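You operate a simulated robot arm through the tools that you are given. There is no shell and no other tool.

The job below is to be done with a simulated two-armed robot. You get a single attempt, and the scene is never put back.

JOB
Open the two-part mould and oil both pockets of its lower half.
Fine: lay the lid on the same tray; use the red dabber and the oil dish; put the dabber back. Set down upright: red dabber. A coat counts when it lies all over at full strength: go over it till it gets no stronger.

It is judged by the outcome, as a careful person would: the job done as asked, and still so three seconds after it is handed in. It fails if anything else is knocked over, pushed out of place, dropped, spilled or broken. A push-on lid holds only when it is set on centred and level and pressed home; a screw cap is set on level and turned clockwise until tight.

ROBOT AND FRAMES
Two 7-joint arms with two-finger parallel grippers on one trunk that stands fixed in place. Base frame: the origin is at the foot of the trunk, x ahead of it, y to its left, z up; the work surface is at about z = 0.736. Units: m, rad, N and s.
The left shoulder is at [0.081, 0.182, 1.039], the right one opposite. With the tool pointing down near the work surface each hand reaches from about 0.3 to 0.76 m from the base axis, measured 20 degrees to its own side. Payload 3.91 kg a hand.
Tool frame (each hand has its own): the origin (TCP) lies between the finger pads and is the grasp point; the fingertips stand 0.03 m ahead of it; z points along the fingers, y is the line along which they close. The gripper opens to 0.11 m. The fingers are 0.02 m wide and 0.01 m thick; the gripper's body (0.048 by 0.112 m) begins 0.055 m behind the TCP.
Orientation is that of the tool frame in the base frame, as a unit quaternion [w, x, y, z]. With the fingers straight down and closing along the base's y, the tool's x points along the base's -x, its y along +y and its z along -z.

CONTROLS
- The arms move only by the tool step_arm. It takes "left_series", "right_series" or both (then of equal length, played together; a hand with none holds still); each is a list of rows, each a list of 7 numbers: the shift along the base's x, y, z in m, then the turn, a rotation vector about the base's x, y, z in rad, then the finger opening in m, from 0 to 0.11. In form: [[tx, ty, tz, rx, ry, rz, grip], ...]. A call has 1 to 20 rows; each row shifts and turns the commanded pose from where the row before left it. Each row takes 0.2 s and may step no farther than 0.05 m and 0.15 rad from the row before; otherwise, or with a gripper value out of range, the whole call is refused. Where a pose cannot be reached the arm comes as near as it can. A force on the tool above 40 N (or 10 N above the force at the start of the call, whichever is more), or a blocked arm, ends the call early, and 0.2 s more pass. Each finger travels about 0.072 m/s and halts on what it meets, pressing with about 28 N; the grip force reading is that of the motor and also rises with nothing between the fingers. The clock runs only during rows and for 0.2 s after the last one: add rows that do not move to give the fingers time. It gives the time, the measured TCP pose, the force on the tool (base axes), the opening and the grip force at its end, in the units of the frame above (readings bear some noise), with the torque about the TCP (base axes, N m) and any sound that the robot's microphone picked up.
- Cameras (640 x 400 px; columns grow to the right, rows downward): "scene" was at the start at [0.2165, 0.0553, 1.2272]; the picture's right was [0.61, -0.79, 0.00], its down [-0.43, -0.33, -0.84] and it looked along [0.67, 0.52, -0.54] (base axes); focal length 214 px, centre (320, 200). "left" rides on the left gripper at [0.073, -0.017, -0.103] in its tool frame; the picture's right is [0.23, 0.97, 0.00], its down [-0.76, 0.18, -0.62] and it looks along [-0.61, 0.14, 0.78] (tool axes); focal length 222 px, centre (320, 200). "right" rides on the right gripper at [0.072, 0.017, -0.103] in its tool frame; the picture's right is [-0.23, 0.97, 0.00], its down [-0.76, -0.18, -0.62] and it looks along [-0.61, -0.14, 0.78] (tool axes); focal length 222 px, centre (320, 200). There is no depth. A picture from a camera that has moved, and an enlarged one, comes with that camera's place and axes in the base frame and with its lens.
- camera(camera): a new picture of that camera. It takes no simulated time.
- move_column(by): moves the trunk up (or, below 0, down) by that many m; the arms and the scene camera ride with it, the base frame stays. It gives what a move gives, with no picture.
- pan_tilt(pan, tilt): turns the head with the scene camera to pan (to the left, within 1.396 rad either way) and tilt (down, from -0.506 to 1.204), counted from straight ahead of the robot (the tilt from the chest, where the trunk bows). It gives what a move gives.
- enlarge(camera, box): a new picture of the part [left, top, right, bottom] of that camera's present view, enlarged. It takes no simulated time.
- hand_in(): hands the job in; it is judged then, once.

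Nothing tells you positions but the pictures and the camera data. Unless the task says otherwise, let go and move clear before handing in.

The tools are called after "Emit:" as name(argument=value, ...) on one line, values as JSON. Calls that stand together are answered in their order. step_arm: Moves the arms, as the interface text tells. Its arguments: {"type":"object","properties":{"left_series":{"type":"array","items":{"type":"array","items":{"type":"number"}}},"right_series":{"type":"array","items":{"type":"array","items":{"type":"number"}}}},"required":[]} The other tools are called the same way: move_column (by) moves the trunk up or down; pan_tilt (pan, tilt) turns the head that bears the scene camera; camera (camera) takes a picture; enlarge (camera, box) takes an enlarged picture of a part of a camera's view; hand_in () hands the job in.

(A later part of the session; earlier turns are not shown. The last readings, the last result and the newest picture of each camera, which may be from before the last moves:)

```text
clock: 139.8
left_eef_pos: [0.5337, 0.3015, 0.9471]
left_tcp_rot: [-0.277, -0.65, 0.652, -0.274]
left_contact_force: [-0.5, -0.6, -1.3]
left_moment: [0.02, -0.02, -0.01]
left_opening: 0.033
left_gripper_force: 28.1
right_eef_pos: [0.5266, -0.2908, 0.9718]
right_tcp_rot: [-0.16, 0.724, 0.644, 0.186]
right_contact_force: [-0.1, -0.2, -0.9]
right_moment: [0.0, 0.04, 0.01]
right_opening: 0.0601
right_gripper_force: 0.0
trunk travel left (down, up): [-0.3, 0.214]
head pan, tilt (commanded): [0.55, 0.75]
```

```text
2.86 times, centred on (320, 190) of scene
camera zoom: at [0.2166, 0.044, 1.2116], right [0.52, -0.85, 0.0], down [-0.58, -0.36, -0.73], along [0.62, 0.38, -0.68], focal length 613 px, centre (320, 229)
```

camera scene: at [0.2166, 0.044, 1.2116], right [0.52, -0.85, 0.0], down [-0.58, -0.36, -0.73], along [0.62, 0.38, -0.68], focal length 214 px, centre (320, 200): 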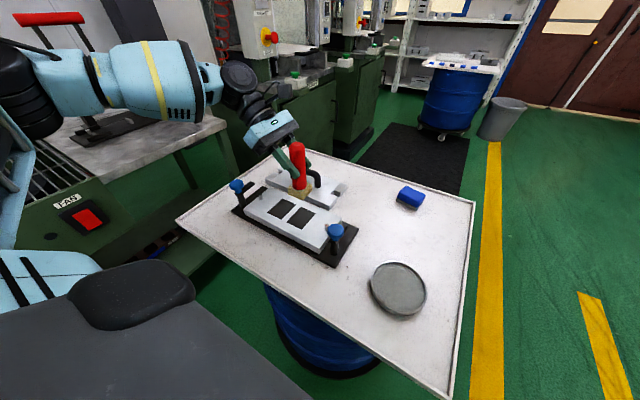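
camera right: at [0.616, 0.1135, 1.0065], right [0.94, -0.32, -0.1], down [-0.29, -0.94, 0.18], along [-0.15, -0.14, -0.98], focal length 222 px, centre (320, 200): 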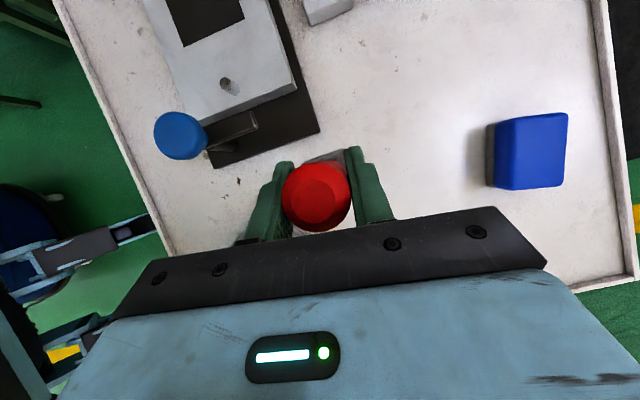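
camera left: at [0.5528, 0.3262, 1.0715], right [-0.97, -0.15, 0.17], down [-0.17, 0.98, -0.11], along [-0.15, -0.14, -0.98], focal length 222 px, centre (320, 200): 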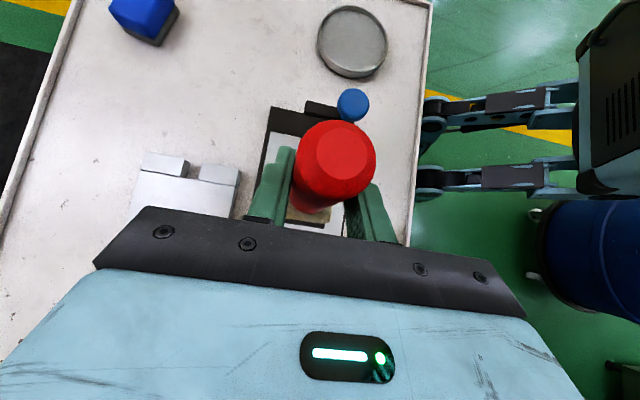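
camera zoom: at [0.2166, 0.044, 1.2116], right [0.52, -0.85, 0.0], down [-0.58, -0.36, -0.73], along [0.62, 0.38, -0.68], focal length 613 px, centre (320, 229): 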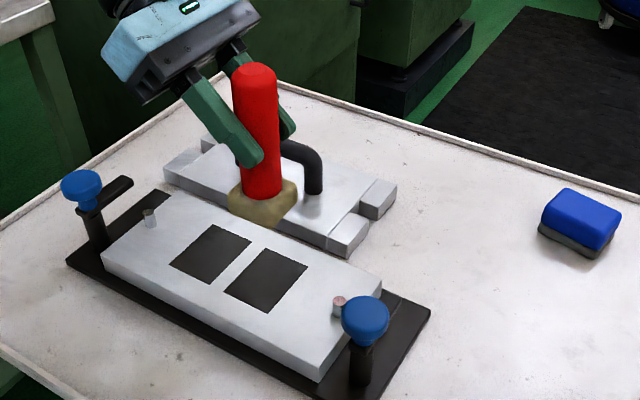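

Emit:
enlarge(camera="left", box=[240, 120, 420, 240])

Emit:
enlarge(camera="scene", box=[280, 130, 350, 190])

```text
3.33 times, centred on (330, 180) of left
camera zoom: at [0.5527, 0.3258, 1.0713], right [-0.97, -0.15, 0.17], down [-0.17, 0.98, -0.11], along [-0.15, -0.14, -0.98], focal length 740 px, centre (287, 267)
```

zoom: 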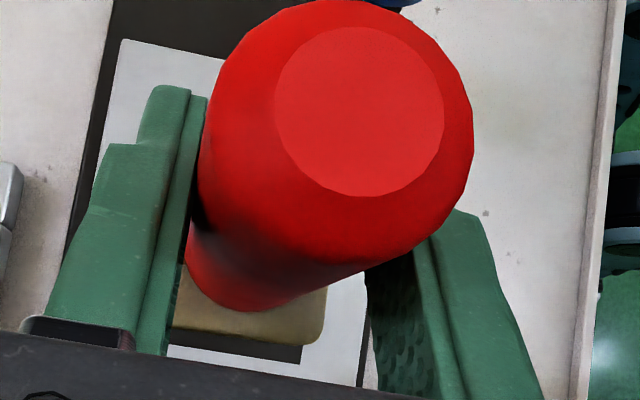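

```text
6.67 times, centred on (315, 160) of scene
camera zoom: at [0.2166, 0.044, 1.2116], right [0.52, -0.85, 0.0], down [-0.58, -0.36, -0.73], along [0.62, 0.38, -0.68], focal length 1430 px, centre (353, 467)
```

zoom: 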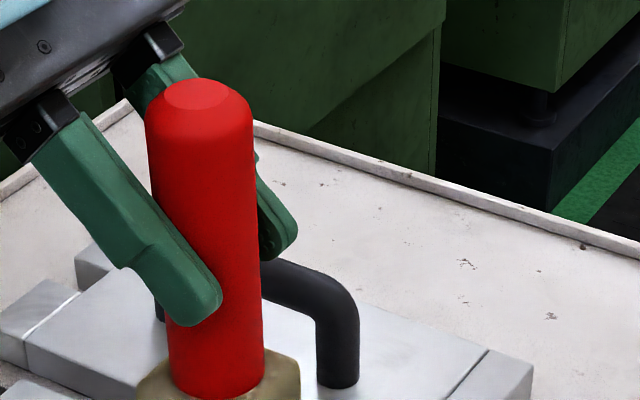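

The pad is centred above the nearer pocket (its +y edge at 0.318, pocket's at 0.321). I'll lower it toward the pocket floor, feeling for contact.

Emit:
step_arm(left_series=[[-0.0005, -0.0005, -0.03, 0, 0, 0, 0.015], [0, 0, -0.03, 0, 0, 0, 0.015], [0, 0, -0.015, 0, 0, 0, 0.015], [0, 0, -0.005, 0, 0, 0, 0.015], [0, 0, 0, 0, 0, 0, 0.015]])

Emit:
enlarge(camera="scene", box=[250, 140, 370, 260])

```text
clock: 141.0
left_eef_pos: [0.5313, 0.2985, 0.8695]
left_tcp_rot: [-0.276, -0.65, 0.652, -0.274]
left_contact_force: [-0.1, 0.2, -0.8]
left_moment: [-0.02, 0.01, 0.0]
left_opening: 0.033
left_gripper_force: 28.1
right_eef_pos: [0.5267, -0.2911, 0.9713]
right_tcp_rot: [-0.16, 0.725, 0.644, 0.185]
right_contact_force: [-0.2, 0.0, 0.1]
right_moment: [0.0, -0.03, 0.01]
right_opening: 0.0601
right_gripper_force: 0.0
trunk travel left (down, up): [-0.3, 0.214]
head pan, tilt (commanded): [0.55, 0.75]
```

```text
3.33 times, centred on (310, 200) of scene
camera zoom: at [0.2165, 0.044, 1.2116], right [0.52, -0.85, 0.0], down [-0.58, -0.36, -0.73], along [0.62, 0.38, -0.68], focal length 715 px, centre (353, 200)
```

zoom: 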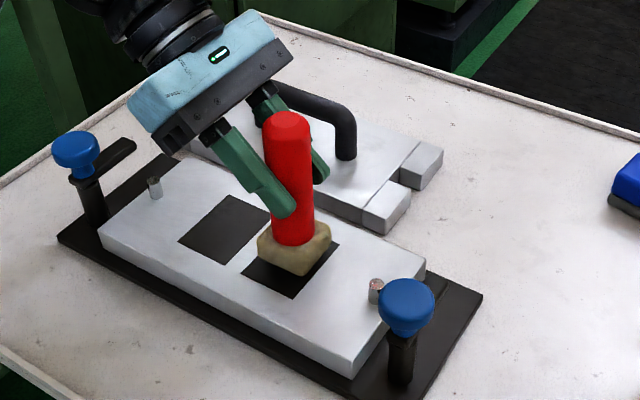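

Emit:
step_arm(left_series=[[0.001, 0.001, -0.004, 0, 0, 0, 0.015], [0, 0, -0.003, 0, 0, 0, 0.015], [0, 0, -0.002, 0, 0, 0, 0.015], [0, 0, 0, 0, 0, 0, 0.015]])

```text
clock: 142.0
left_eef_pos: [0.531, 0.3021, 0.8602]
left_tcp_rot: [-0.276, -0.651, 0.652, -0.274]
left_contact_force: [0.0, 0.7, -0.9]
left_moment: [0.02, -0.05, 0.0]
left_opening: 0.0329
left_gripper_force: 28.1
right_eef_pos: [0.5261, -0.2909, 0.9715]
right_tcp_rot: [-0.159, 0.725, 0.644, 0.186]
right_contact_force: [-0.1, -0.1, 0.5]
right_moment: [0.02, 0.01, 0.0]
right_opening: 0.06
right_gripper_force: 0.1
trunk travel left (down, up): [-0.3, 0.214]
head pan, tilt (commanded): [0.55, 0.75]
```

Emit:
step_arm(left_series=[[0, 0, -0.002, 0, 0, 0, 0.015], [0, 0, -0.0015, 0, 0, 0, 0.015], [0, 0, 0, 0, 0, 0, 0.015]])

Emit:
enlarge(camera="scene", box=[260, 170, 340, 250])

```text
clock: 142.8
left_eef_pos: [0.5317, 0.3016, 0.86]
left_tcp_rot: [-0.275, -0.65, 0.652, -0.276]
left_contact_force: [-1.6, 8.2, 23.5]
left_moment: [0.11, 0.35, -0.14]
left_opening: 0.0328
left_gripper_force: 28.3
right_eef_pos: [0.526, -0.2916, 0.9731]
right_tcp_rot: [-0.161, 0.724, 0.645, 0.187]
right_contact_force: [0.4, 0.1, -0.1]
right_moment: [0.01, -0.01, -0.01]
right_opening: 0.0598
right_gripper_force: 0.1
trunk travel left (down, up): [-0.3, 0.214]
head pan, tilt (commanded): [0.55, 0.75]
```

```text
5.00 times, centred on (300, 210) of scene
camera zoom: at [0.2147, 0.0439, 1.2121], right [0.52, -0.85, 0.0], down [-0.58, -0.36, -0.73], along [0.62, 0.38, -0.68], focal length 1072 px, centre (420, 150)
```

zoom: 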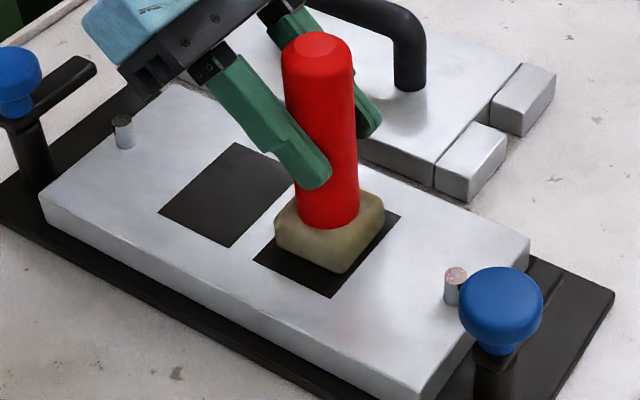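

The pad touches the pocket floor level with the mould face (z ≈ 0.77) – no deep recess. I'll ease the pressure and sweep the pad over the whole pocket: both long sides, end to end.

Emit:
step_arm(left_series=[[0, 0, 0.0018, 0, 0, 0, 0.015], [-0.006, 0.002, 0, 0, 0, 0, 0.015], [-0.006, 0.002, 0, 0, 0, 0, 0.015], [-0.005, 0, 0, 0, 0, 0, 0.015], [0.0075, 0, 0, 0, 0, 0, 0.015], [0.0075, 0, 0, 0, 0, 0, 0.015], [0.0075, 0, 0, 0, 0, 0, 0.015], [0.007, 0, 0, 0, 0, 0, 0.015], [0, -0.0055, 0, 0, 0, 0, 0.015], [0, -0.0055, 0, 0, 0, 0, 0.015], [-0.0075, 0, 0, 0, 0, 0, 0.015], [-0.0075, 0, 0, 0, 0, 0, 0.015], [-0.0075, 0, 0, 0, 0, 0, 0.015], [-0.007, 0, 0, 0, 0, 0, 0.015], [0, 0, 0, 0, 0, 0, 0.015]])

Emit:
enlarge(camera="scene", box=[260, 170, 340, 250])

```text
clock: 144.2
left_eef_pos: [0.5219, 0.3039, 0.8602]
left_tcp_rot: [-0.286, -0.647, 0.653, -0.269]
left_contact_force: [-14.1, 4.1, 19.3]
left_moment: [0.07, 0.91, -0.16]
left_opening: 0.0335
left_gripper_force: 28.4
right_eef_pos: [0.5242, -0.2909, 0.9733]
right_tcp_rot: [-0.159, 0.724, 0.645, 0.187]
right_contact_force: [1.0, 0.0, -1.1]
right_moment: [0.0, 0.02, 0.01]
right_opening: 0.0599
right_gripper_force: 0.0
trunk travel left (down, up): [-0.3, 0.214]
head pan, tilt (commanded): [0.55, 0.75]
stopped in row 6 (left hand): the force on the tool passed its limit at 43 N (the readings are from after the stop); the commanded pose is now the measured one
```

```text
5.00 times, centred on (300, 210) of scene
camera zoom: at [0.2147, 0.0442, 1.2119], right [0.52, -0.85, 0.0], down [-0.58, -0.36, -0.73], along [0.62, 0.38, -0.68], focal length 1072 px, centre (420, 150)
```

zoom: 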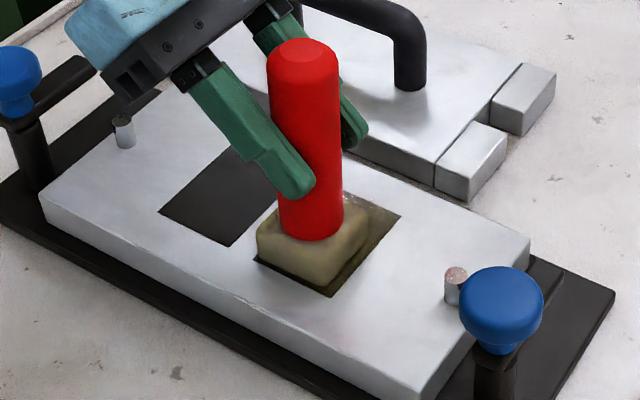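

Sliding friction is high with this stiff contact, so I'll stamp instead: lift, shift, press lightly. First I'll lift slightly, re-level the hand and look at the coat and at how the dabber sits in the grip.

Emit:
step_arm(left_series=[[0, 0, 0.004, 0.003, -0.009, 0.009, 0.015], [0, 0, 0.006, 0.003, -0.01, 0.008, 0.015], [0, 0, 0.03, 0, 0, 0, 0.015], [0, 0, 0.03, 0, 0, 0, 0.015], [0, 0, 0.02, 0, 0, 0, 0.015], [0, 0, 0, 0, 0, 0, 0.015]])

Emit:
enlarge(camera="scene", box=[260, 150, 340, 250])

Emit:
enlarge(camera="left", box=[240, 120, 420, 240])

```text
clock: 145.6
left_eef_pos: [0.5221, 0.3057, 0.9467]
left_tcp_rot: [0.273, 0.653, -0.65, 0.276]
left_contact_force: [-0.3, -0.1, -1.0]
left_moment: [0.0, -0.01, 0.01]
left_opening: 0.0331
left_gripper_force: 27.9
right_eef_pos: [0.5264, -0.2918, 0.9718]
right_tcp_rot: [-0.16, 0.725, 0.644, 0.186]
right_contact_force: [-0.4, 0.3, -0.9]
right_moment: [0.01, 0.0, 0.0]
right_opening: 0.06
right_gripper_force: 0.0
trunk travel left (down, up): [-0.3, 0.214]
head pan, tilt (commanded): [0.55, 0.75]
```

```text
4.00 times, centred on (300, 200) of scene
camera zoom: at [0.2166, 0.0441, 1.2115], right [0.52, -0.85, 0.0], down [-0.58, -0.36, -0.73], along [0.62, 0.38, -0.68], focal length 858 px, centre (400, 200)
```

zoom: 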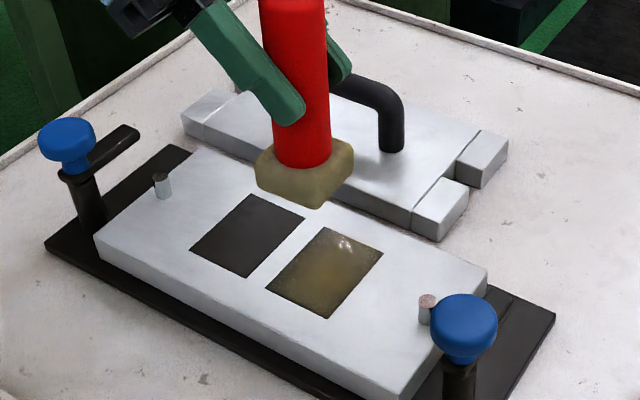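

```text
3.33 times, centred on (330, 180) of left
camera zoom: at [0.5408, 0.3288, 1.0704], right [-0.97, -0.16, 0.16], down [-0.18, 0.98, -0.11], along [-0.14, -0.14, -0.98], focal length 740 px, centre (287, 267)
```

zoom: 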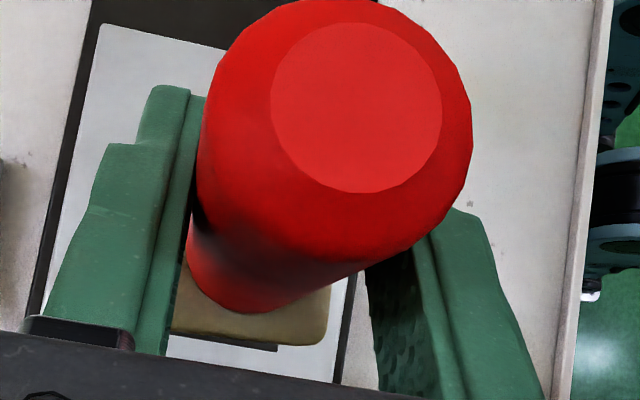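

Emit:
enlarge(camera="scene", box=[262, 194, 322, 234])

```text
10.00 times, centred on (292, 214) of scene
camera zoom: at [0.2166, 0.0441, 1.2115], right [0.52, -0.85, 0.0], down [-0.58, -0.36, -0.73], along [0.62, 0.38, -0.68], focal length 2145 px, centre (600, 60)
```

zoom: 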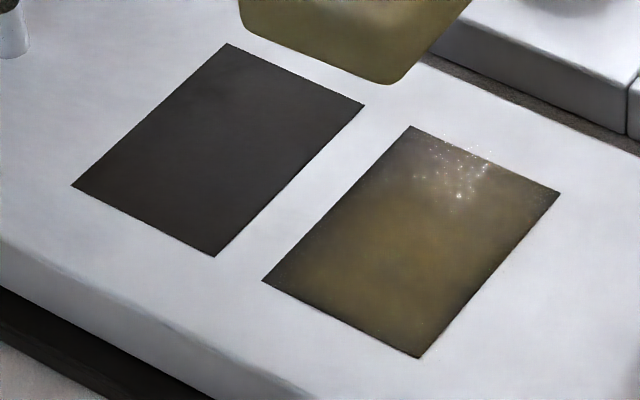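

The coat shows clearly: strong olive in the middle of the nearer pocket, weaker at its edges. I'll stamp around the edges with a slight overlap past them. First down to a hover to check height.

Emit:
step_arm(left_series=[[-0.009, -0.0147, -0.03, 0, 0, 0, 0.015], [0, 0, -0.03, 0, 0, 0, 0.015], [0, 0, -0.0187, 0, 0, 0, 0.015], [0, 0, 0, 0, 0, 0, 0.015]])

```text
clock: 146.6
left_eef_pos: [0.5128, 0.2893, 0.8672]
left_tcp_rot: [0.272, 0.653, -0.651, 0.275]
left_contact_force: [0.1, 0.1, -1.9]
left_moment: [0.01, 0.0, -0.02]
left_opening: 0.0329
left_gripper_force: 27.9
right_eef_pos: [0.5258, -0.2917, 0.972]
right_tcp_rot: [-0.159, 0.724, 0.644, 0.186]
right_contact_force: [0.4, 0.5, 0.9]
right_moment: [0.04, 0.02, -0.02]
right_opening: 0.0598
right_gripper_force: 0.1
trunk travel left (down, up): [-0.3, 0.214]
head pan, tilt (commanded): [0.55, 0.75]
```

Emit:
step_arm(left_series=[[0, 0, -0.005, 0, 0, 0, 0.015], [0, 0, -0.0035, 0, 0, 0, 0.015], [0, 0, 0, 0, 0, 0, 0.015]])

Emit:
enlarge(camera="scene", box=[262, 184, 322, 234])

```text
clock: 147.4
left_eef_pos: [0.5148, 0.2903, 0.8599]
left_tcp_rot: [0.273, 0.653, -0.651, 0.275]
left_contact_force: [-0.1, -0.4, -1.1]
left_moment: [-0.01, 0.05, 0.0]
left_opening: 0.033
left_gripper_force: 28.4
right_eef_pos: [0.5258, -0.2904, 0.9731]
right_tcp_rot: [-0.161, 0.724, 0.644, 0.186]
right_contact_force: [-0.1, -0.1, 0.4]
right_moment: [-0.04, -0.02, -0.02]
right_opening: 0.0599
right_gripper_force: 0.2
trunk travel left (down, up): [-0.3, 0.214]
head pan, tilt (commanded): [0.55, 0.75]
```

```text
8.00 times, centred on (292, 209) of scene
camera zoom: at [0.2165, 0.044, 1.2116], right [0.52, -0.85, 0.0], down [-0.58, -0.36, -0.73], along [0.62, 0.38, -0.68], focal length 1716 px, centre (544, 128)
```

zoom: 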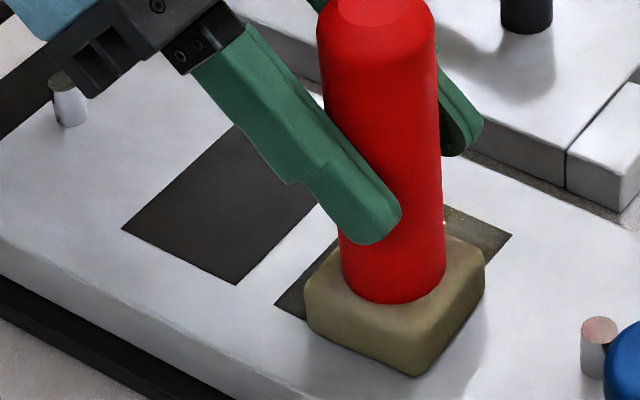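

Emit:
step_arm(left_series=[[0, 0, -0.0015, 0, 0, 0, 0.015], [0, 0, -0.0005, 0, 0, 0, 0.015]])

```text
clock: 148.0
left_eef_pos: [0.5133, 0.2889, 0.8584]
left_tcp_rot: [0.272, 0.653, -0.651, 0.277]
left_contact_force: [-0.5, 3.6, 13.6]
left_moment: [-0.05, 0.36, -0.11]
left_opening: 0.0329
left_gripper_force: 27.9
right_eef_pos: [0.5245, -0.2902, 0.9715]
right_tcp_rot: [-0.16, 0.724, 0.644, 0.186]
right_contact_force: [-0.7, -0.8, -0.6]
right_moment: [-0.02, -0.01, 0.02]
right_opening: 0.06
right_gripper_force: 0.0
trunk travel left (down, up): [-0.3, 0.214]
head pan, tilt (commanded): [0.55, 0.75]
```

Light contact (14 N). Now a series of stamps along this side of the pocket and around.

Emit:
step_arm(left_series=[[0, 0, 0.006, 0, 0, 0, 0.015], [0.013, 0, 0, 0, 0, 0, 0.015], [0, 0, -0.006, 0, 0, 0, 0.015], [0, 0, 0, 0, 0, 0, 0.015], [0, 0, 0.006, 0, 0, 0, 0.015], [0.014, 0, 0, 0, 0, 0, 0.015], [0, 0, -0.006, 0, 0, 0, 0.015], [0, 0, 0, 0, 0, 0, 0.015], [0, 0, 0.006, 0, 0, 0, 0.015], [0.013, 0, 0, 0, 0, 0, 0.015], [0, 0, -0.006, 0, 0, 0, 0.015], [0, 0, 0, 0, 0, 0, 0.015], [0, 0, 0.006, 0, 0, 0, 0.015], [0, 0.021, 0, 0, 0, 0, 0.015], [0, 0, -0.006, 0, 0, 0, 0.015], [0, 0, 0, 0, 0, 0, 0.015]])

Emit:
enlarge(camera="scene", box=[262, 184, 322, 234])

```text
clock: 151.4
left_eef_pos: [0.5548, 0.3117, 0.8594]
left_tcp_rot: [0.272, 0.653, -0.651, 0.276]
left_contact_force: [-2.9, 8.3, 12.1]
left_moment: [0.27, 0.52, -0.24]
left_opening: 0.033
left_gripper_force: 27.7
right_eef_pos: [0.5245, -0.2905, 0.9733]
right_tcp_rot: [-0.159, 0.725, 0.644, 0.187]
right_contact_force: [-1.2, 0.1, -0.9]
right_moment: [-0.01, -0.02, 0.02]
right_opening: 0.0601
right_gripper_force: 0.1
trunk travel left (down, up): [-0.3, 0.214]
head pan, tilt (commanded): [0.55, 0.75]
```

```text
8.00 times, centred on (292, 209) of scene
camera zoom: at [0.2154, 0.0443, 1.2119], right [0.52, -0.85, 0.0], down [-0.58, -0.36, -0.73], along [0.62, 0.38, -0.68], focal length 1716 px, centre (544, 128)
```

zoom: 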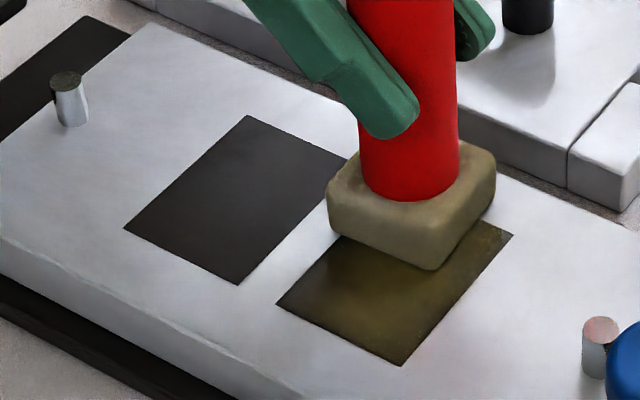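

Emit:
step_arm(left_series=[[0, 0, 0.006, 0, 0, 0, 0.015], [-0.013, 0, 0, 0, 0, 0, 0.015], [0, 0, -0.006, 0, 0, 0, 0.015], [0, 0, 0, 0, 0, 0, 0.015], [0, 0, 0.006, 0, 0, 0, 0.015], [-0.014, 0, 0, 0, 0, 0, 0.015], [0, 0, -0.006, 0, 0, 0, 0.015], [0, 0, 0, 0, 0, 0, 0.015], [0, 0, 0.006, 0, 0, 0, 0.015], [-0.013, 0, 0, 0, 0, 0, 0.015], [0, 0, -0.006, 0, 0, 0, 0.015], [0, 0, 0, 0, 0, 0, 0.015], [0, 0, 0.01, 0, 0, 0, 0.015], [0, 0, 0.03, 0, 0, 0, 0.015], [0, 0, 0.03, 0, 0, 0, 0.015], [0, 0, 0.02, 0, 0, 0, 0.015]])

Emit:
enlarge(camera="scene", box=[262, 194, 322, 234])

Emit:
enlarge(camera="scene", box=[260, 130, 340, 190])

```text
clock: 154.8
left_eef_pos: [0.5139, 0.3108, 0.9506]
left_tcp_rot: [0.273, 0.653, -0.651, 0.276]
left_contact_force: [0.4, 0.1, -1.0]
left_moment: [-0.03, 0.01, 0.01]
left_opening: 0.0329
left_gripper_force: 28.0
right_eef_pos: [0.5256, -0.2913, 0.9713]
right_tcp_rot: [-0.16, 0.725, 0.644, 0.185]
right_contact_force: [-0.1, 0.0, 0.2]
right_moment: [0.04, -0.01, 0.02]
right_opening: 0.06
right_gripper_force: 0.0
trunk travel left (down, up): [-0.3, 0.214]
head pan, tilt (commanded): [0.55, 0.75]
```

```text
10.00 times, centred on (292, 214) of scene
camera zoom: at [0.2164, 0.0438, 1.2116], right [0.52, -0.85, 0.0], down [-0.58, -0.36, -0.73], along [0.62, 0.38, -0.68], focal length 2145 px, centre (600, 60)
```

zoom: 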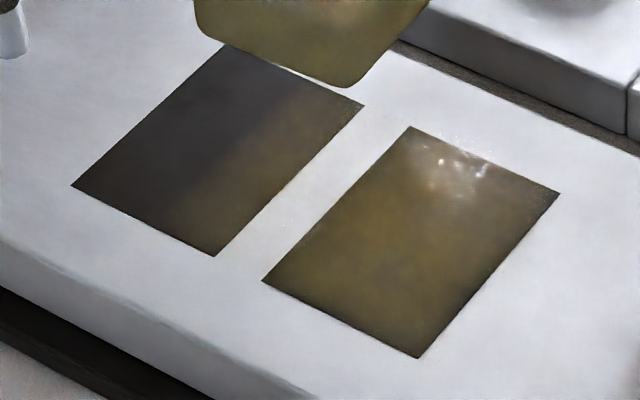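

```text
6.67 times, centred on (300, 160) of scene
camera zoom: at [0.2164, 0.0438, 1.2116], right [0.52, -0.85, 0.0], down [-0.58, -0.36, -0.73], along [0.62, 0.38, -0.68], focal length 1430 px, centre (453, 467)
```

zoom: 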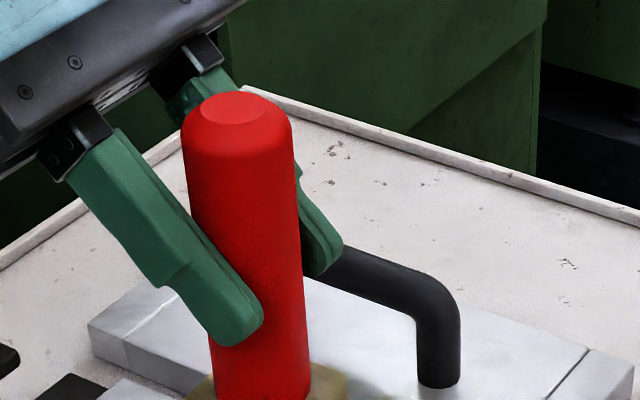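

Pocket 2 is nearly even and the soft edge of the pad even reached into pocket 1. I'll reload the dabber in the dish before going on.

Emit:
step_arm(left_series=[[-0.0025, -0.0372, 0, 0, 0, 0, 0.015], [-0.0025, -0.0372, 0, 0, 0, 0, 0.015], [-0.0025, -0.0372, 0, 0, 0, 0, 0.015], [-0.0025, -0.0372, 0, 0, 0, 0, 0.015], [-0.0025, -0.0372, 0, 0, 0, 0, 0.015], [-0.0025, -0.0372, 0, 0, 0, 0, 0.015], [-0.0025, -0.0372, 0, 0, 0, 0, 0.015], [-0.0025, -0.0372, 0, 0, 0, 0, 0.015], [0, 0, -0.03, 0, 0, 0, 0.015], [0, 0, -0.03, 0, 0, 0, 0.015], [0, 0, -0.03, 0, 0, 0, 0.015], [0, 0, -0.012, 0, 0, 0, 0.015], [0, 0, -0.004, 0, 0, 0, 0.015], [0, 0, 0, 0, 0, 0, 0.015]])

Emit:
enlarge(camera="scene", box=[340, 210, 460, 330])

```text
clock: 157.8
left_eef_pos: [0.4948, 0.0148, 0.8435]
left_tcp_rot: [0.272, 0.653, -0.651, 0.275]
left_contact_force: [-0.5, -0.1, -0.9]
left_moment: [0.0, -0.02, 0.03]
left_opening: 0.033
left_gripper_force: 27.5
right_eef_pos: [0.5259, -0.2894, 0.9709]
right_tcp_rot: [-0.16, 0.725, 0.644, 0.185]
right_contact_force: [0.7, -0.1, -0.3]
right_moment: [-0.02, 0.01, 0.01]
right_opening: 0.06
right_gripper_force: 0.1
trunk travel left (down, up): [-0.3, 0.214]
head pan, tilt (commanded): [0.55, 0.75]
```

```text
3.33 times, centred on (400, 270) of scene
camera zoom: at [0.2165, 0.044, 1.2116], right [0.52, -0.85, 0.0], down [-0.58, -0.36, -0.73], along [0.62, 0.38, -0.68], focal length 715 px, centre (53, -33)
```

zoom: 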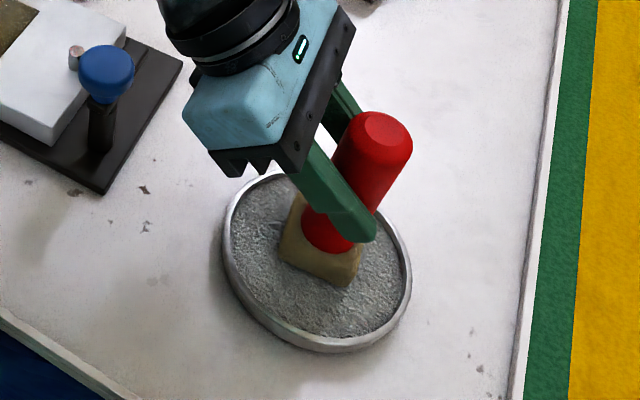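

Just above the felt, well inside the rim. I'll press lightly.

Emit:
step_arm(left_series=[[0, 0, -0.003, 0, 0, 0, 0.015], [0, 0, -0.0015, 0, 0, 0, 0.015], [0, 0, 0, 0, 0, 0, 0.015]])

```text
clock: 158.6
left_eef_pos: [0.4946, 0.014, 0.8409]
left_tcp_rot: [0.273, 0.652, -0.651, 0.278]
left_contact_force: [-5.3, 12.1, 30.4]
left_moment: [0.25, 0.73, -0.14]
left_opening: 0.033
left_gripper_force: 27.4
right_eef_pos: [0.5235, -0.2896, 0.9747]
right_tcp_rot: [-0.158, 0.724, 0.645, 0.187]
right_contact_force: [0.5, 0.0, 0.5]
right_moment: [-0.04, -0.03, -0.02]
right_opening: 0.0601
right_gripper_force: 0.1
trunk travel left (down, up): [-0.3, 0.214]
head pan, tilt (commanded): [0.55, 0.75]
```

Emit:
step_arm(left_series=[[0, 0, 0.002, 0, 0, 0, 0.015], [0, 0, 0, 0, 0, 0, 0.015], [0, 0, 0, 0, 0, 0, 0.015], [0, 0, 0.02, 0, 0, 0, 0.015], [0, 0, 0.03, 0, 0, 0, 0.015], [0, 0, 0.03, 0, 0, 0, 0.015], [0, 0, 0.03, 0, 0, 0, 0.015], [0.002, 0.038, 0, 0, 0, 0, 0.015], [0.002, 0.038, 0, 0, 0, 0, 0.015], [0.002, 0.038, 0, 0, 0, 0, 0.015], [0.002, 0.038, 0, 0, 0, 0, 0.015], [0.002, 0.038, 0, 0, 0, 0, 0.015], [0.002, 0.038, 0, 0, 0, 0, 0.015], [0.002, 0.038, 0, 0, 0, 0, 0.015], [0.002, 0.038, 0, 0, 0, 0, 0.015], [0.002, 0.038, 0, 0, 0, 0, 0.015], [0, 0, 0, 0, 0, 0, 0.015]])

Emit:
enlarge(camera="scene", box=[240, 140, 340, 240])

```text
clock: 162.2
left_eef_pos: [0.5112, 0.357, 0.9489]
left_tcp_rot: [0.272, 0.653, -0.65, 0.276]
left_contact_force: [0.5, 0.6, -1.3]
left_moment: [0.0, 0.0, 0.0]
left_opening: 0.0333
left_gripper_force: 27.8
right_eef_pos: [0.5264, -0.2911, 0.9715]
right_tcp_rot: [-0.161, 0.724, 0.644, 0.187]
right_contact_force: [0.5, 0.7, 0.6]
right_moment: [0.0, 0.05, 0.02]
right_opening: 0.0599
right_gripper_force: 0.0
trunk travel left (down, up): [-0.3, 0.214]
head pan, tilt (commanded): [0.55, 0.75]
```

```text
4.00 times, centred on (290, 190) of scene
camera zoom: at [0.2165, 0.0438, 1.2116], right [0.52, -0.85, 0.0], down [-0.58, -0.36, -0.73], along [0.62, 0.38, -0.68], focal length 858 px, centre (440, 240)
```

zoom: 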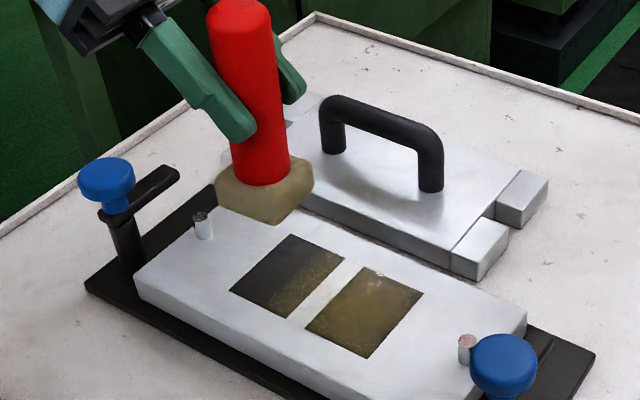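

The pad is freshly loaded. Down onto the far pocket.

Emit:
step_arm(left_series=[[0.002, -0.001, -0.03, 0, 0, 0, 0.015], [0, 0, -0.03, 0, 0, 0, 0.015], [0, 0, -0.023, 0, 0, 0, 0.015], [0, 0, -0.004, 0, 0, 0, 0.015], [0, 0, 0, 0, 0, 0, 0.015]])

Emit:
enlarge(camera="left", box=[200, 100, 440, 260])

```text
clock: 163.4
left_eef_pos: [0.5161, 0.3528, 0.8614]
left_tcp_rot: [0.274, 0.652, -0.651, 0.275]
left_contact_force: [0.2, -0.4, -1.6]
left_moment: [0.01, -0.01, 0.0]
left_opening: 0.0333
left_gripper_force: 28.0
right_eef_pos: [0.525, -0.2907, 0.9733]
right_tcp_rot: [-0.161, 0.725, 0.644, 0.186]
right_contact_force: [-0.5, -0.2, 0.9]
right_moment: [-0.03, -0.01, 0.03]
right_opening: 0.0599
right_gripper_force: 0.1
trunk travel left (down, up): [-0.3, 0.214]
head pan, tilt (commanded): [0.55, 0.75]
```

```text
2.50 times, centred on (320, 180) of left
camera zoom: at [0.5334, 0.3781, 0.9849], right [-0.97, -0.16, 0.16], down [-0.18, 0.98, -0.11], along [-0.14, -0.14, -0.98], focal length 555 px, centre (320, 250)
```

zoom: 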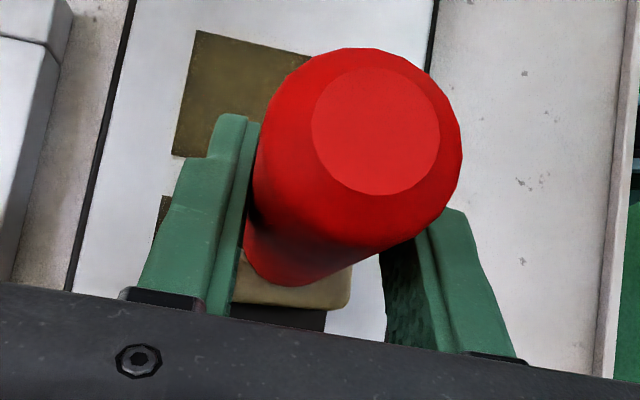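

Emit:
step_arm(left_series=[[0, 0, -0.003, 0, 0, 0, 0.015], [0, 0, 0, 0, 0, 0, 0.015], [0, 0, 0.006, 0, 0, 0, 0.015], [0.013, 0, 0, 0, 0, 0, 0.015], [0, 0, -0.006, 0, 0, 0, 0.015], [0, 0, 0, 0, 0, 0, 0.015], [0, 0, 0.006, 0, 0, 0, 0.015], [0.014, 0, 0, 0, 0, 0, 0.015], [0, 0, -0.006, 0, 0, 0, 0.015], [0, 0, 0, 0, 0, 0, 0.015], [0, 0, 0.006, 0, 0, 0, 0.015], [0.013, 0, 0, 0, 0, 0, 0.015], [0, 0, -0.006, 0, 0, 0, 0.015], [0, 0, 0, 0, 0, 0, 0.015]])

Emit:
enlarge(camera="scene", box=[262, 184, 322, 234])

```text
clock: 166.4
left_eef_pos: [0.5541, 0.3539, 0.8593]
left_tcp_rot: [0.273, 0.653, -0.651, 0.275]
left_contact_force: [-0.6, 1.2, 1.9]
left_moment: [0.01, 0.1, -0.06]
left_opening: 0.0331
left_gripper_force: 28.4
right_eef_pos: [0.5262, -0.2919, 0.9721]
right_tcp_rot: [-0.161, 0.724, 0.644, 0.186]
right_contact_force: [-0.6, -1.2, 0.0]
right_moment: [0.02, 0.0, 0.0]
right_opening: 0.0602
right_gripper_force: 0.1
trunk travel left (down, up): [-0.3, 0.214]
head pan, tilt (commanded): [0.55, 0.75]
```

```text
8.00 times, centred on (292, 209) of scene
camera zoom: at [0.2163, 0.044, 1.2116], right [0.52, -0.85, 0.0], down [-0.58, -0.36, -0.73], along [0.62, 0.38, -0.68], focal length 1716 px, centre (544, 128)
```

zoom: 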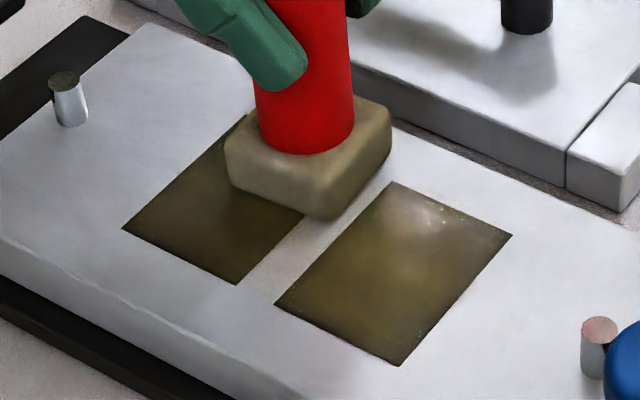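

Emit:
step_arm(left_series=[[0, 0, -0.001, 0, 0, 0, 0.015], [0, 0, 0.006, 0, 0, 0, 0.015], [0, 0.025, 0, 0, 0, 0, 0.015], [0, 0, -0.006, 0, 0, 0, 0.015], [0, 0, 0, 0, 0, 0, 0.015], [0, 0, 0.006, 0, 0, 0, 0.015], [-0.013, 0, 0, 0, 0, 0, 0.015], [0, 0, -0.006, 0, 0, 0, 0.015], [0, 0, 0, 0, 0, 0, 0.015], [0, 0, 0.006, 0, 0, 0, 0.015], [-0.014, 0, 0, 0, 0, 0, 0.015], [0, 0, -0.006, 0, 0, 0, 0.015], [0, 0, 0, 0, 0, 0, 0.015], [0, 0, 0.006, 0, 0, 0, 0.015], [-0.013, 0, 0, 0, 0, 0, 0.015], [0, 0, -0.006, 0, 0, 0, 0.015], [0, 0, 0, 0, 0, 0, 0.015]])

Emit:
enlarge(camera="scene", box=[262, 184, 322, 234])

```text
clock: 170.0
left_eef_pos: [0.5136, 0.3796, 0.8596]
left_tcp_rot: [0.272, 0.653, -0.65, 0.278]
left_contact_force: [-1.6, 7.5, 14.2]
left_moment: [0.15, 0.37, -0.13]
left_opening: 0.0331
left_gripper_force: 27.8
right_eef_pos: [0.5245, -0.2908, 0.9739]
right_tcp_rot: [-0.159, 0.725, 0.644, 0.187]
right_contact_force: [0.8, -0.6, 0.9]
right_moment: [0.02, -0.01, 0.0]
right_opening: 0.0599
right_gripper_force: 0.0
trunk travel left (down, up): [-0.3, 0.214]
head pan, tilt (commanded): [0.55, 0.75]
```

```text
8.00 times, centred on (292, 209) of scene
camera zoom: at [0.2154, 0.044, 1.2119], right [0.52, -0.85, 0.0], down [-0.58, -0.36, -0.73], along [0.62, 0.38, -0.68], focal length 1716 px, centre (544, 128)
```

zoom: 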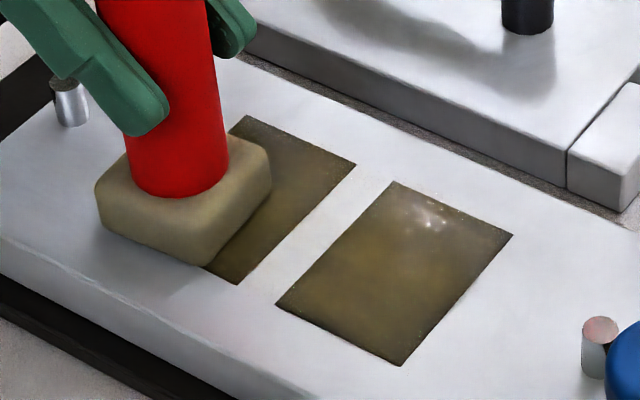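

Emit:
step_arm(left_series=[[0, 0, 0.01, 0, 0, 0, 0.015], [0, 0, 0.03, 0, 0, 0, 0.015], [0, 0, 0.03, 0, 0, 0, 0.015], [0, 0, 0.022, 0, 0, 0, 0.015], [0, 0, 0, 0, 0, 0, 0.015]])

Emit:
enlarge(camera="scene", box=[262, 194, 322, 234])

Emit:
enlarge(camera="scene", box=[240, 130, 330, 200])

```text
clock: 171.2
left_eef_pos: [0.5154, 0.3803, 0.952]
left_tcp_rot: [0.273, 0.654, -0.651, 0.274]
left_contact_force: [-0.2, -0.3, -1.4]
left_moment: [-0.01, -0.01, 0.01]
left_opening: 0.0331
left_gripper_force: 28.1
right_eef_pos: [0.5251, -0.2907, 0.9719]
right_tcp_rot: [-0.16, 0.725, 0.644, 0.187]
right_contact_force: [-0.3, 0.1, 0.2]
right_moment: [0.0, 0.0, 0.04]
right_opening: 0.06
right_gripper_force: 0.0
trunk travel left (down, up): [-0.3, 0.214]
head pan, tilt (commanded): [0.55, 0.75]
```

```text
10.00 times, centred on (292, 214) of scene
camera zoom: at [0.2166, 0.0442, 1.2115], right [0.52, -0.85, 0.0], down [-0.58, -0.36, -0.73], along [0.62, 0.38, -0.68], focal length 2145 px, centre (600, 60)
```

zoom: 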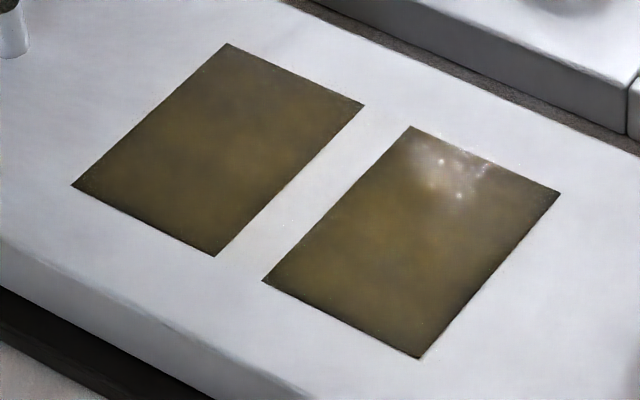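

```text
5.71 times, centred on (285, 165) of scene
camera zoom: at [0.2166, 0.0442, 1.2115], right [0.52, -0.85, 0.0], down [-0.58, -0.36, -0.73], along [0.62, 0.38, -0.68], focal length 1226 px, centre (520, 400)
```

zoom: 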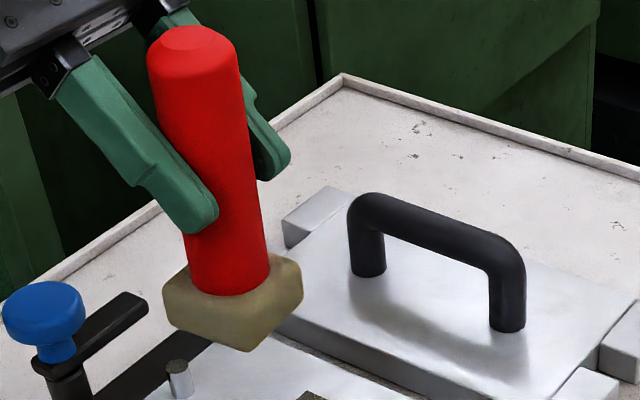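

Both pockets are nearly even now, with somewhat weaker rims (notably the −y side of the nearer one). I'll reload and go over both again until nothing changes.

Emit:
step_arm(left_series=[[-0.0021, -0.0366, 0, 0, 0, 0, 0.015], [-0.0021, -0.0366, 0, 0, 0, 0, 0.015], [-0.0021, -0.0366, 0, 0, 0, 0, 0.015], [-0.0021, -0.0366, 0, 0, 0, 0, 0.015], [-0.0021, -0.0366, 0, 0, 0, 0, 0.015], [-0.0021, -0.0366, 0, 0, 0, 0, 0.015], [-0.0021, -0.0366, 0, 0, 0, 0, 0.015], [-0.0021, -0.0366, 0, 0, 0, 0, 0.015], [-0.0021, -0.0366, 0, 0, 0, 0, 0.015], [-0.0021, -0.0366, 0, 0, 0, 0, 0.015], [0, 0, -0.03, 0, 0, 0, 0.015], [0, 0, -0.03, 0, 0, 0, 0.015], [0, 0, -0.03, 0, 0, 0, 0.015], [0, 0, -0.016, 0, 0, 0, 0.015], [0, 0, -0.004, 0, 0, 0, 0.015], [0, 0, 0, 0, 0, 0, 0.015]])

```text
clock: 174.6
left_eef_pos: [0.4948, 0.0143, 0.8418]
left_tcp_rot: [0.273, 0.653, -0.65, 0.276]
left_contact_force: [-0.8, -0.1, 0.2]
left_moment: [-0.04, 0.0, 0.03]
left_opening: 0.0332
left_gripper_force: 27.9
right_eef_pos: [0.5259, -0.2918, 0.9715]
right_tcp_rot: [-0.16, 0.725, 0.644, 0.186]
right_contact_force: [-0.3, 0.1, -0.5]
right_moment: [0.0, 0.0, -0.03]
right_opening: 0.0599
right_gripper_force: 0.1
trunk travel left (down, up): [-0.3, 0.214]
head pan, tilt (commanded): [0.55, 0.75]
```

Emit:
step_arm(left_series=[[0, 0, -0.0018, 0, 0, 0, 0.015], [0, 0, 0, 0, 0, 0, 0.015], [0, 0, 0, 0, 0, 0, 0.015], [0, 0, 0, 0, 0, 0, 0.015], [0, 0, 0.02, 0, 0, 0, 0.015], [0, 0, 0.03, 0, 0, 0, 0.015], [0, 0, 0.03, 0, 0, 0, 0.015], [0, 0, 0.03, 0, 0, 0, 0.015], [0.0019, 0.0336, 0, 0, 0, 0, 0.015], [0.0019, 0.0336, 0, 0, 0, 0, 0.015], [0.0019, 0.0336, 0, 0, 0, 0, 0.015], [0.0019, 0.0336, 0, 0, 0, 0, 0.015], [0.0019, 0.0336, 0, 0, 0, 0, 0.015], [0.0019, 0.0336, 0, 0, 0, 0, 0.015], [0.0019, 0.0336, 0, 0, 0, 0, 0.015], [0.0019, 0.0336, 0, 0, 0, 0, 0.015], [0, 0, -0.03, 0, 0, 0, 0.015], [0, 0, -0.03, 0, 0, 0, 0.015], [0, 0, -0.022, 0, 0, 0, 0.015], [0, 0, 0, 0, 0, 0, 0.015]])

Emit:
enlarge(camera="scene", box=[250, 160, 350, 240])

```text
clock: 178.8
left_eef_pos: [0.5103, 0.281, 0.8628]
left_tcp_rot: [0.273, 0.653, -0.651, 0.276]
left_contact_force: [0.2, -0.3, -1.2]
left_moment: [-0.01, 0.02, 0.01]
left_opening: 0.0332
left_gripper_force: 27.9
right_eef_pos: [0.5253, -0.2902, 0.9721]
right_tcp_rot: [-0.161, 0.725, 0.644, 0.186]
right_contact_force: [1.0, 0.5, 0.0]
right_moment: [-0.03, 0.02, -0.01]
right_opening: 0.0602
right_gripper_force: 0.2
trunk travel left (down, up): [-0.3, 0.214]
head pan, tilt (commanded): [0.55, 0.75]
```

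```text
5.00 times, centred on (300, 200) of scene
camera zoom: at [0.2164, 0.044, 1.2116], right [0.52, -0.85, 0.0], down [-0.58, -0.36, -0.73], along [0.62, 0.38, -0.68], focal length 1072 px, centre (420, 200)
```

zoom: 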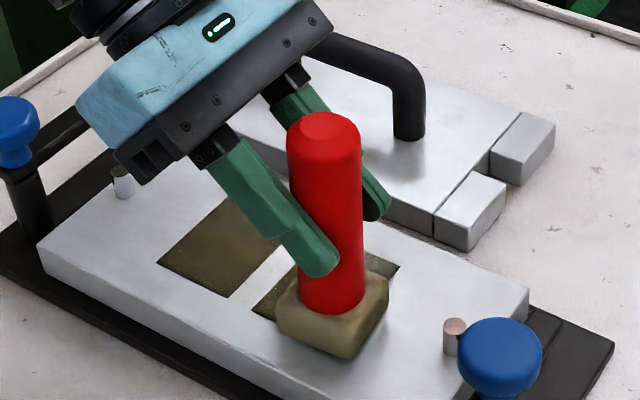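

Emit:
step_arm(left_series=[[0, 0, -0.005, 0, 0, 0, 0.015], [0, 0, 0, 0, 0, 0, 0.015], [0, 0, 0.006, 0, 0, 0, 0.015], [0.014, 0, 0, 0, 0, 0, 0.015], [0, 0, -0.006, 0, 0, 0, 0.015], [0, 0, 0, 0, 0, 0, 0.015], [0, 0, 0.006, 0, 0, 0, 0.015], [0.014, 0, 0, 0, 0, 0, 0.015], [0, 0, -0.006, 0, 0, 0, 0.015], [0, 0, 0, 0, 0, 0, 0.015], [0, 0, 0.006, 0, 0, 0, 0.015], [0.014, 0, 0, 0, 0, 0, 0.015], [0, 0, -0.006, 0, 0, 0, 0.015], [0, 0, 0, 0, 0, 0, 0.015], [0, 0, 0.006, 0, 0, 0, 0.015], [0.008, 0, 0, 0, 0, 0, 0.015], [0, 0, -0.006, 0, 0, 0, 0.015], [0, 0, 0, 0, 0, 0, 0.015]])

Emit:
enlarge(camera="scene", box=[262, 194, 322, 234])

```text
clock: 182.6
left_eef_pos: [0.5572, 0.2808, 0.8623]
left_tcp_rot: [0.273, 0.653, -0.651, 0.275]
left_contact_force: [0.6, -0.9, -1.6]
left_moment: [-0.02, 0.01, -0.03]
left_opening: 0.0331
left_gripper_force: 27.5
right_eef_pos: [0.5257, -0.2915, 0.9716]
right_tcp_rot: [-0.16, 0.725, 0.644, 0.187]
right_contact_force: [0.6, 0.5, -0.5]
right_moment: [0.01, 0.0, 0.01]
right_opening: 0.0602
right_gripper_force: 0.1
trunk travel left (down, up): [-0.3, 0.214]
head pan, tilt (commanded): [0.55, 0.75]
```

```text
10.00 times, centred on (292, 214) of scene
camera zoom: at [0.2166, 0.044, 1.2116], right [0.52, -0.85, 0.0], down [-0.58, -0.36, -0.73], along [0.62, 0.38, -0.68], focal length 2145 px, centre (600, 60)
```

zoom: 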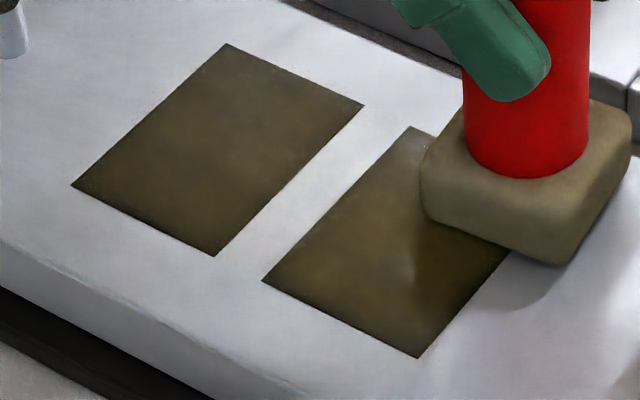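

Those stamps hovered a few millimetres short (the hand was still settling when I read its height). I'll lower by 5 mm and redo the row.

Emit:
step_arm(left_series=[[0, 0, -0.003, 0, 0, 0, 0.015], [0, 0, -0.0015, 0, 0, 0, 0.015], [0, 0, 0, 0, 0, 0, 0.015]])

```text
clock: 183.4
left_eef_pos: [0.5569, 0.2812, 0.8599]
left_tcp_rot: [0.273, 0.652, -0.65, 0.278]
left_contact_force: [-1.5, 3.0, 14.0]
left_moment: [-0.22, 0.41, -0.09]
left_opening: 0.0331
left_gripper_force: 28.2
right_eef_pos: [0.5242, -0.2907, 0.9735]
right_tcp_rot: [-0.159, 0.725, 0.643, 0.187]
right_contact_force: [-0.6, 0.0, 0.0]
right_moment: [0.02, -0.01, 0.01]
right_opening: 0.0599
right_gripper_force: 0.1
trunk travel left (down, up): [-0.3, 0.214]
head pan, tilt (commanded): [0.55, 0.75]
```

Good contact (14 N). Now the row of stamps back along the −y side.

Emit:
step_arm(left_series=[[0, 0, 0.006, 0, 0, 0, 0.015], [-0.012, 0, 0, 0, 0, 0, 0.015], [0, 0, -0.006, 0, 0, 0, 0.015], [0, 0, 0, 0, 0, 0, 0.015], [0, 0, 0.006, 0, 0, 0, 0.015], [-0.014, 0, 0, 0, 0, 0, 0.015], [0, 0, -0.006, 0, 0, 0, 0.015], [0, 0, 0, 0, 0, 0, 0.015], [0, 0, 0.006, 0, 0, 0, 0.015], [-0.014, 0, 0, 0, 0, 0, 0.015], [0, 0, -0.006, 0, 0, 0, 0.015], [0, 0, 0, 0, 0, 0, 0.015], [0, 0, 0.006, 0, 0, 0, 0.015], [-0.01, 0, 0, 0, 0, 0, 0.015], [0, 0, -0.006, 0, 0, 0, 0.015], [0, 0, 0, 0, 0, 0, 0.015]])

Emit:
enlarge(camera="scene", box=[262, 194, 322, 234])

```text
clock: 186.8
left_eef_pos: [0.5079, 0.2808, 0.8606]
left_tcp_rot: [0.272, 0.652, -0.651, 0.277]
left_contact_force: [-5.4, 7.7, 18.7]
left_moment: [0.07, 0.46, -0.15]
left_opening: 0.0331
left_gripper_force: 27.4
right_eef_pos: [0.5244, -0.2911, 0.9726]
right_tcp_rot: [-0.16, 0.724, 0.644, 0.186]
right_contact_force: [-0.1, -0.5, -0.4]
right_moment: [-0.02, 0.02, -0.02]
right_opening: 0.0602
right_gripper_force: 0.0
trunk travel left (down, up): [-0.3, 0.214]
head pan, tilt (commanded): [0.55, 0.75]
```

```text
10.00 times, centred on (292, 214) of scene
camera zoom: at [0.2146, 0.0441, 1.2121], right [0.52, -0.85, 0.0], down [-0.58, -0.36, -0.73], along [0.62, 0.38, -0.68], focal length 2145 px, centre (600, 60)
```

zoom: 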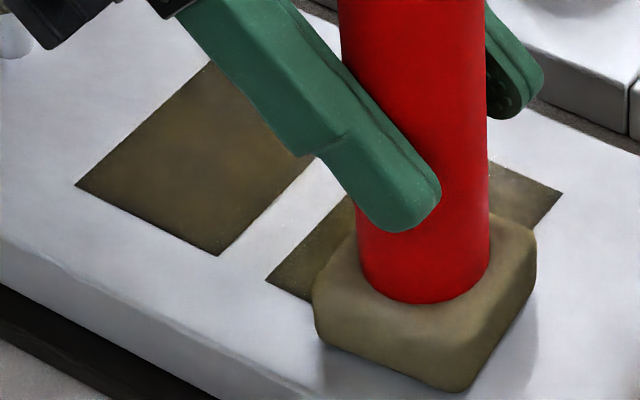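

Emit:
step_arm(left_series=[[0, 0, 0.006, 0, 0, 0, 0.015], [0, 0.018, 0, 0, 0, 0, 0.015], [0, 0, -0.006, 0, 0, 0, 0.015], [0, 0, 0, 0, 0, 0, 0.015], [0, 0, 0.006, 0, 0, 0, 0.015], [0.016, 0, 0, 0, 0, 0, 0.015], [0, 0, -0.006, 0, 0, 0, 0.015], [0, 0, 0, 0, 0, 0, 0.015], [0, 0, 0.006, 0, 0, 0, 0.015], [0.016, 0, 0, 0, 0, 0, 0.015], [0, 0, -0.006, 0, 0, 0, 0.015], [0, 0, 0, 0, 0, 0, 0.015], [0, 0, 0.006, 0, 0, 0, 0.015], [0.017, 0, 0, 0, 0, 0, 0.015], [0, 0, -0.006, 0, 0, 0, 0.015], [0, 0, 0, 0, 0, 0, 0.015], [0, 0, 0.006, 0, 0, 0, 0.015], [0, 0.018, 0, 0, 0, 0, 0.015], [0, 0, -0.006, 0, 0, 0, 0.015], [0, 0, 0, 0, 0, 0, 0.015]])

Emit:
enlarge(camera="scene", box=[262, 194, 322, 234])

```text
clock: 191.0
left_eef_pos: [0.5566, 0.3183, 0.8593]
left_tcp_rot: [0.273, 0.652, -0.651, 0.277]
left_contact_force: [-5.0, 8.0, 15.8]
left_moment: [0.28, 0.37, -0.16]
left_opening: 0.0332
left_gripper_force: 27.9
right_eef_pos: [0.525, -0.2907, 0.9718]
right_tcp_rot: [-0.16, 0.724, 0.644, 0.186]
right_contact_force: [0.1, -0.3, -0.4]
right_moment: [-0.01, 0.01, -0.02]
right_opening: 0.0601
right_gripper_force: 0.0
trunk travel left (down, up): [-0.3, 0.214]
head pan, tilt (commanded): [0.55, 0.75]
```

```text
10.00 times, centred on (292, 214) of scene
camera zoom: at [0.2147, 0.0442, 1.212], right [0.52, -0.85, 0.0], down [-0.58, -0.36, -0.73], along [0.62, 0.38, -0.68], focal length 2145 px, centre (600, 60)
```

zoom: 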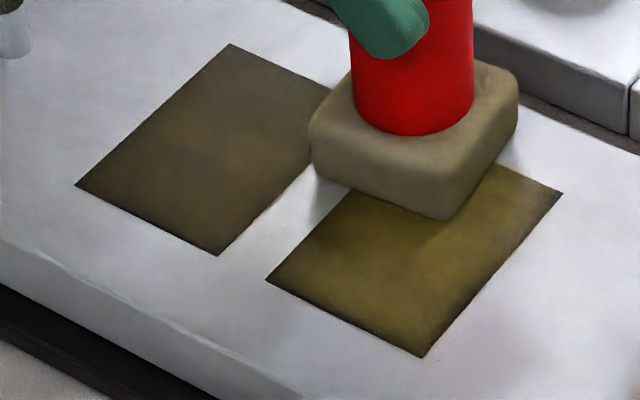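

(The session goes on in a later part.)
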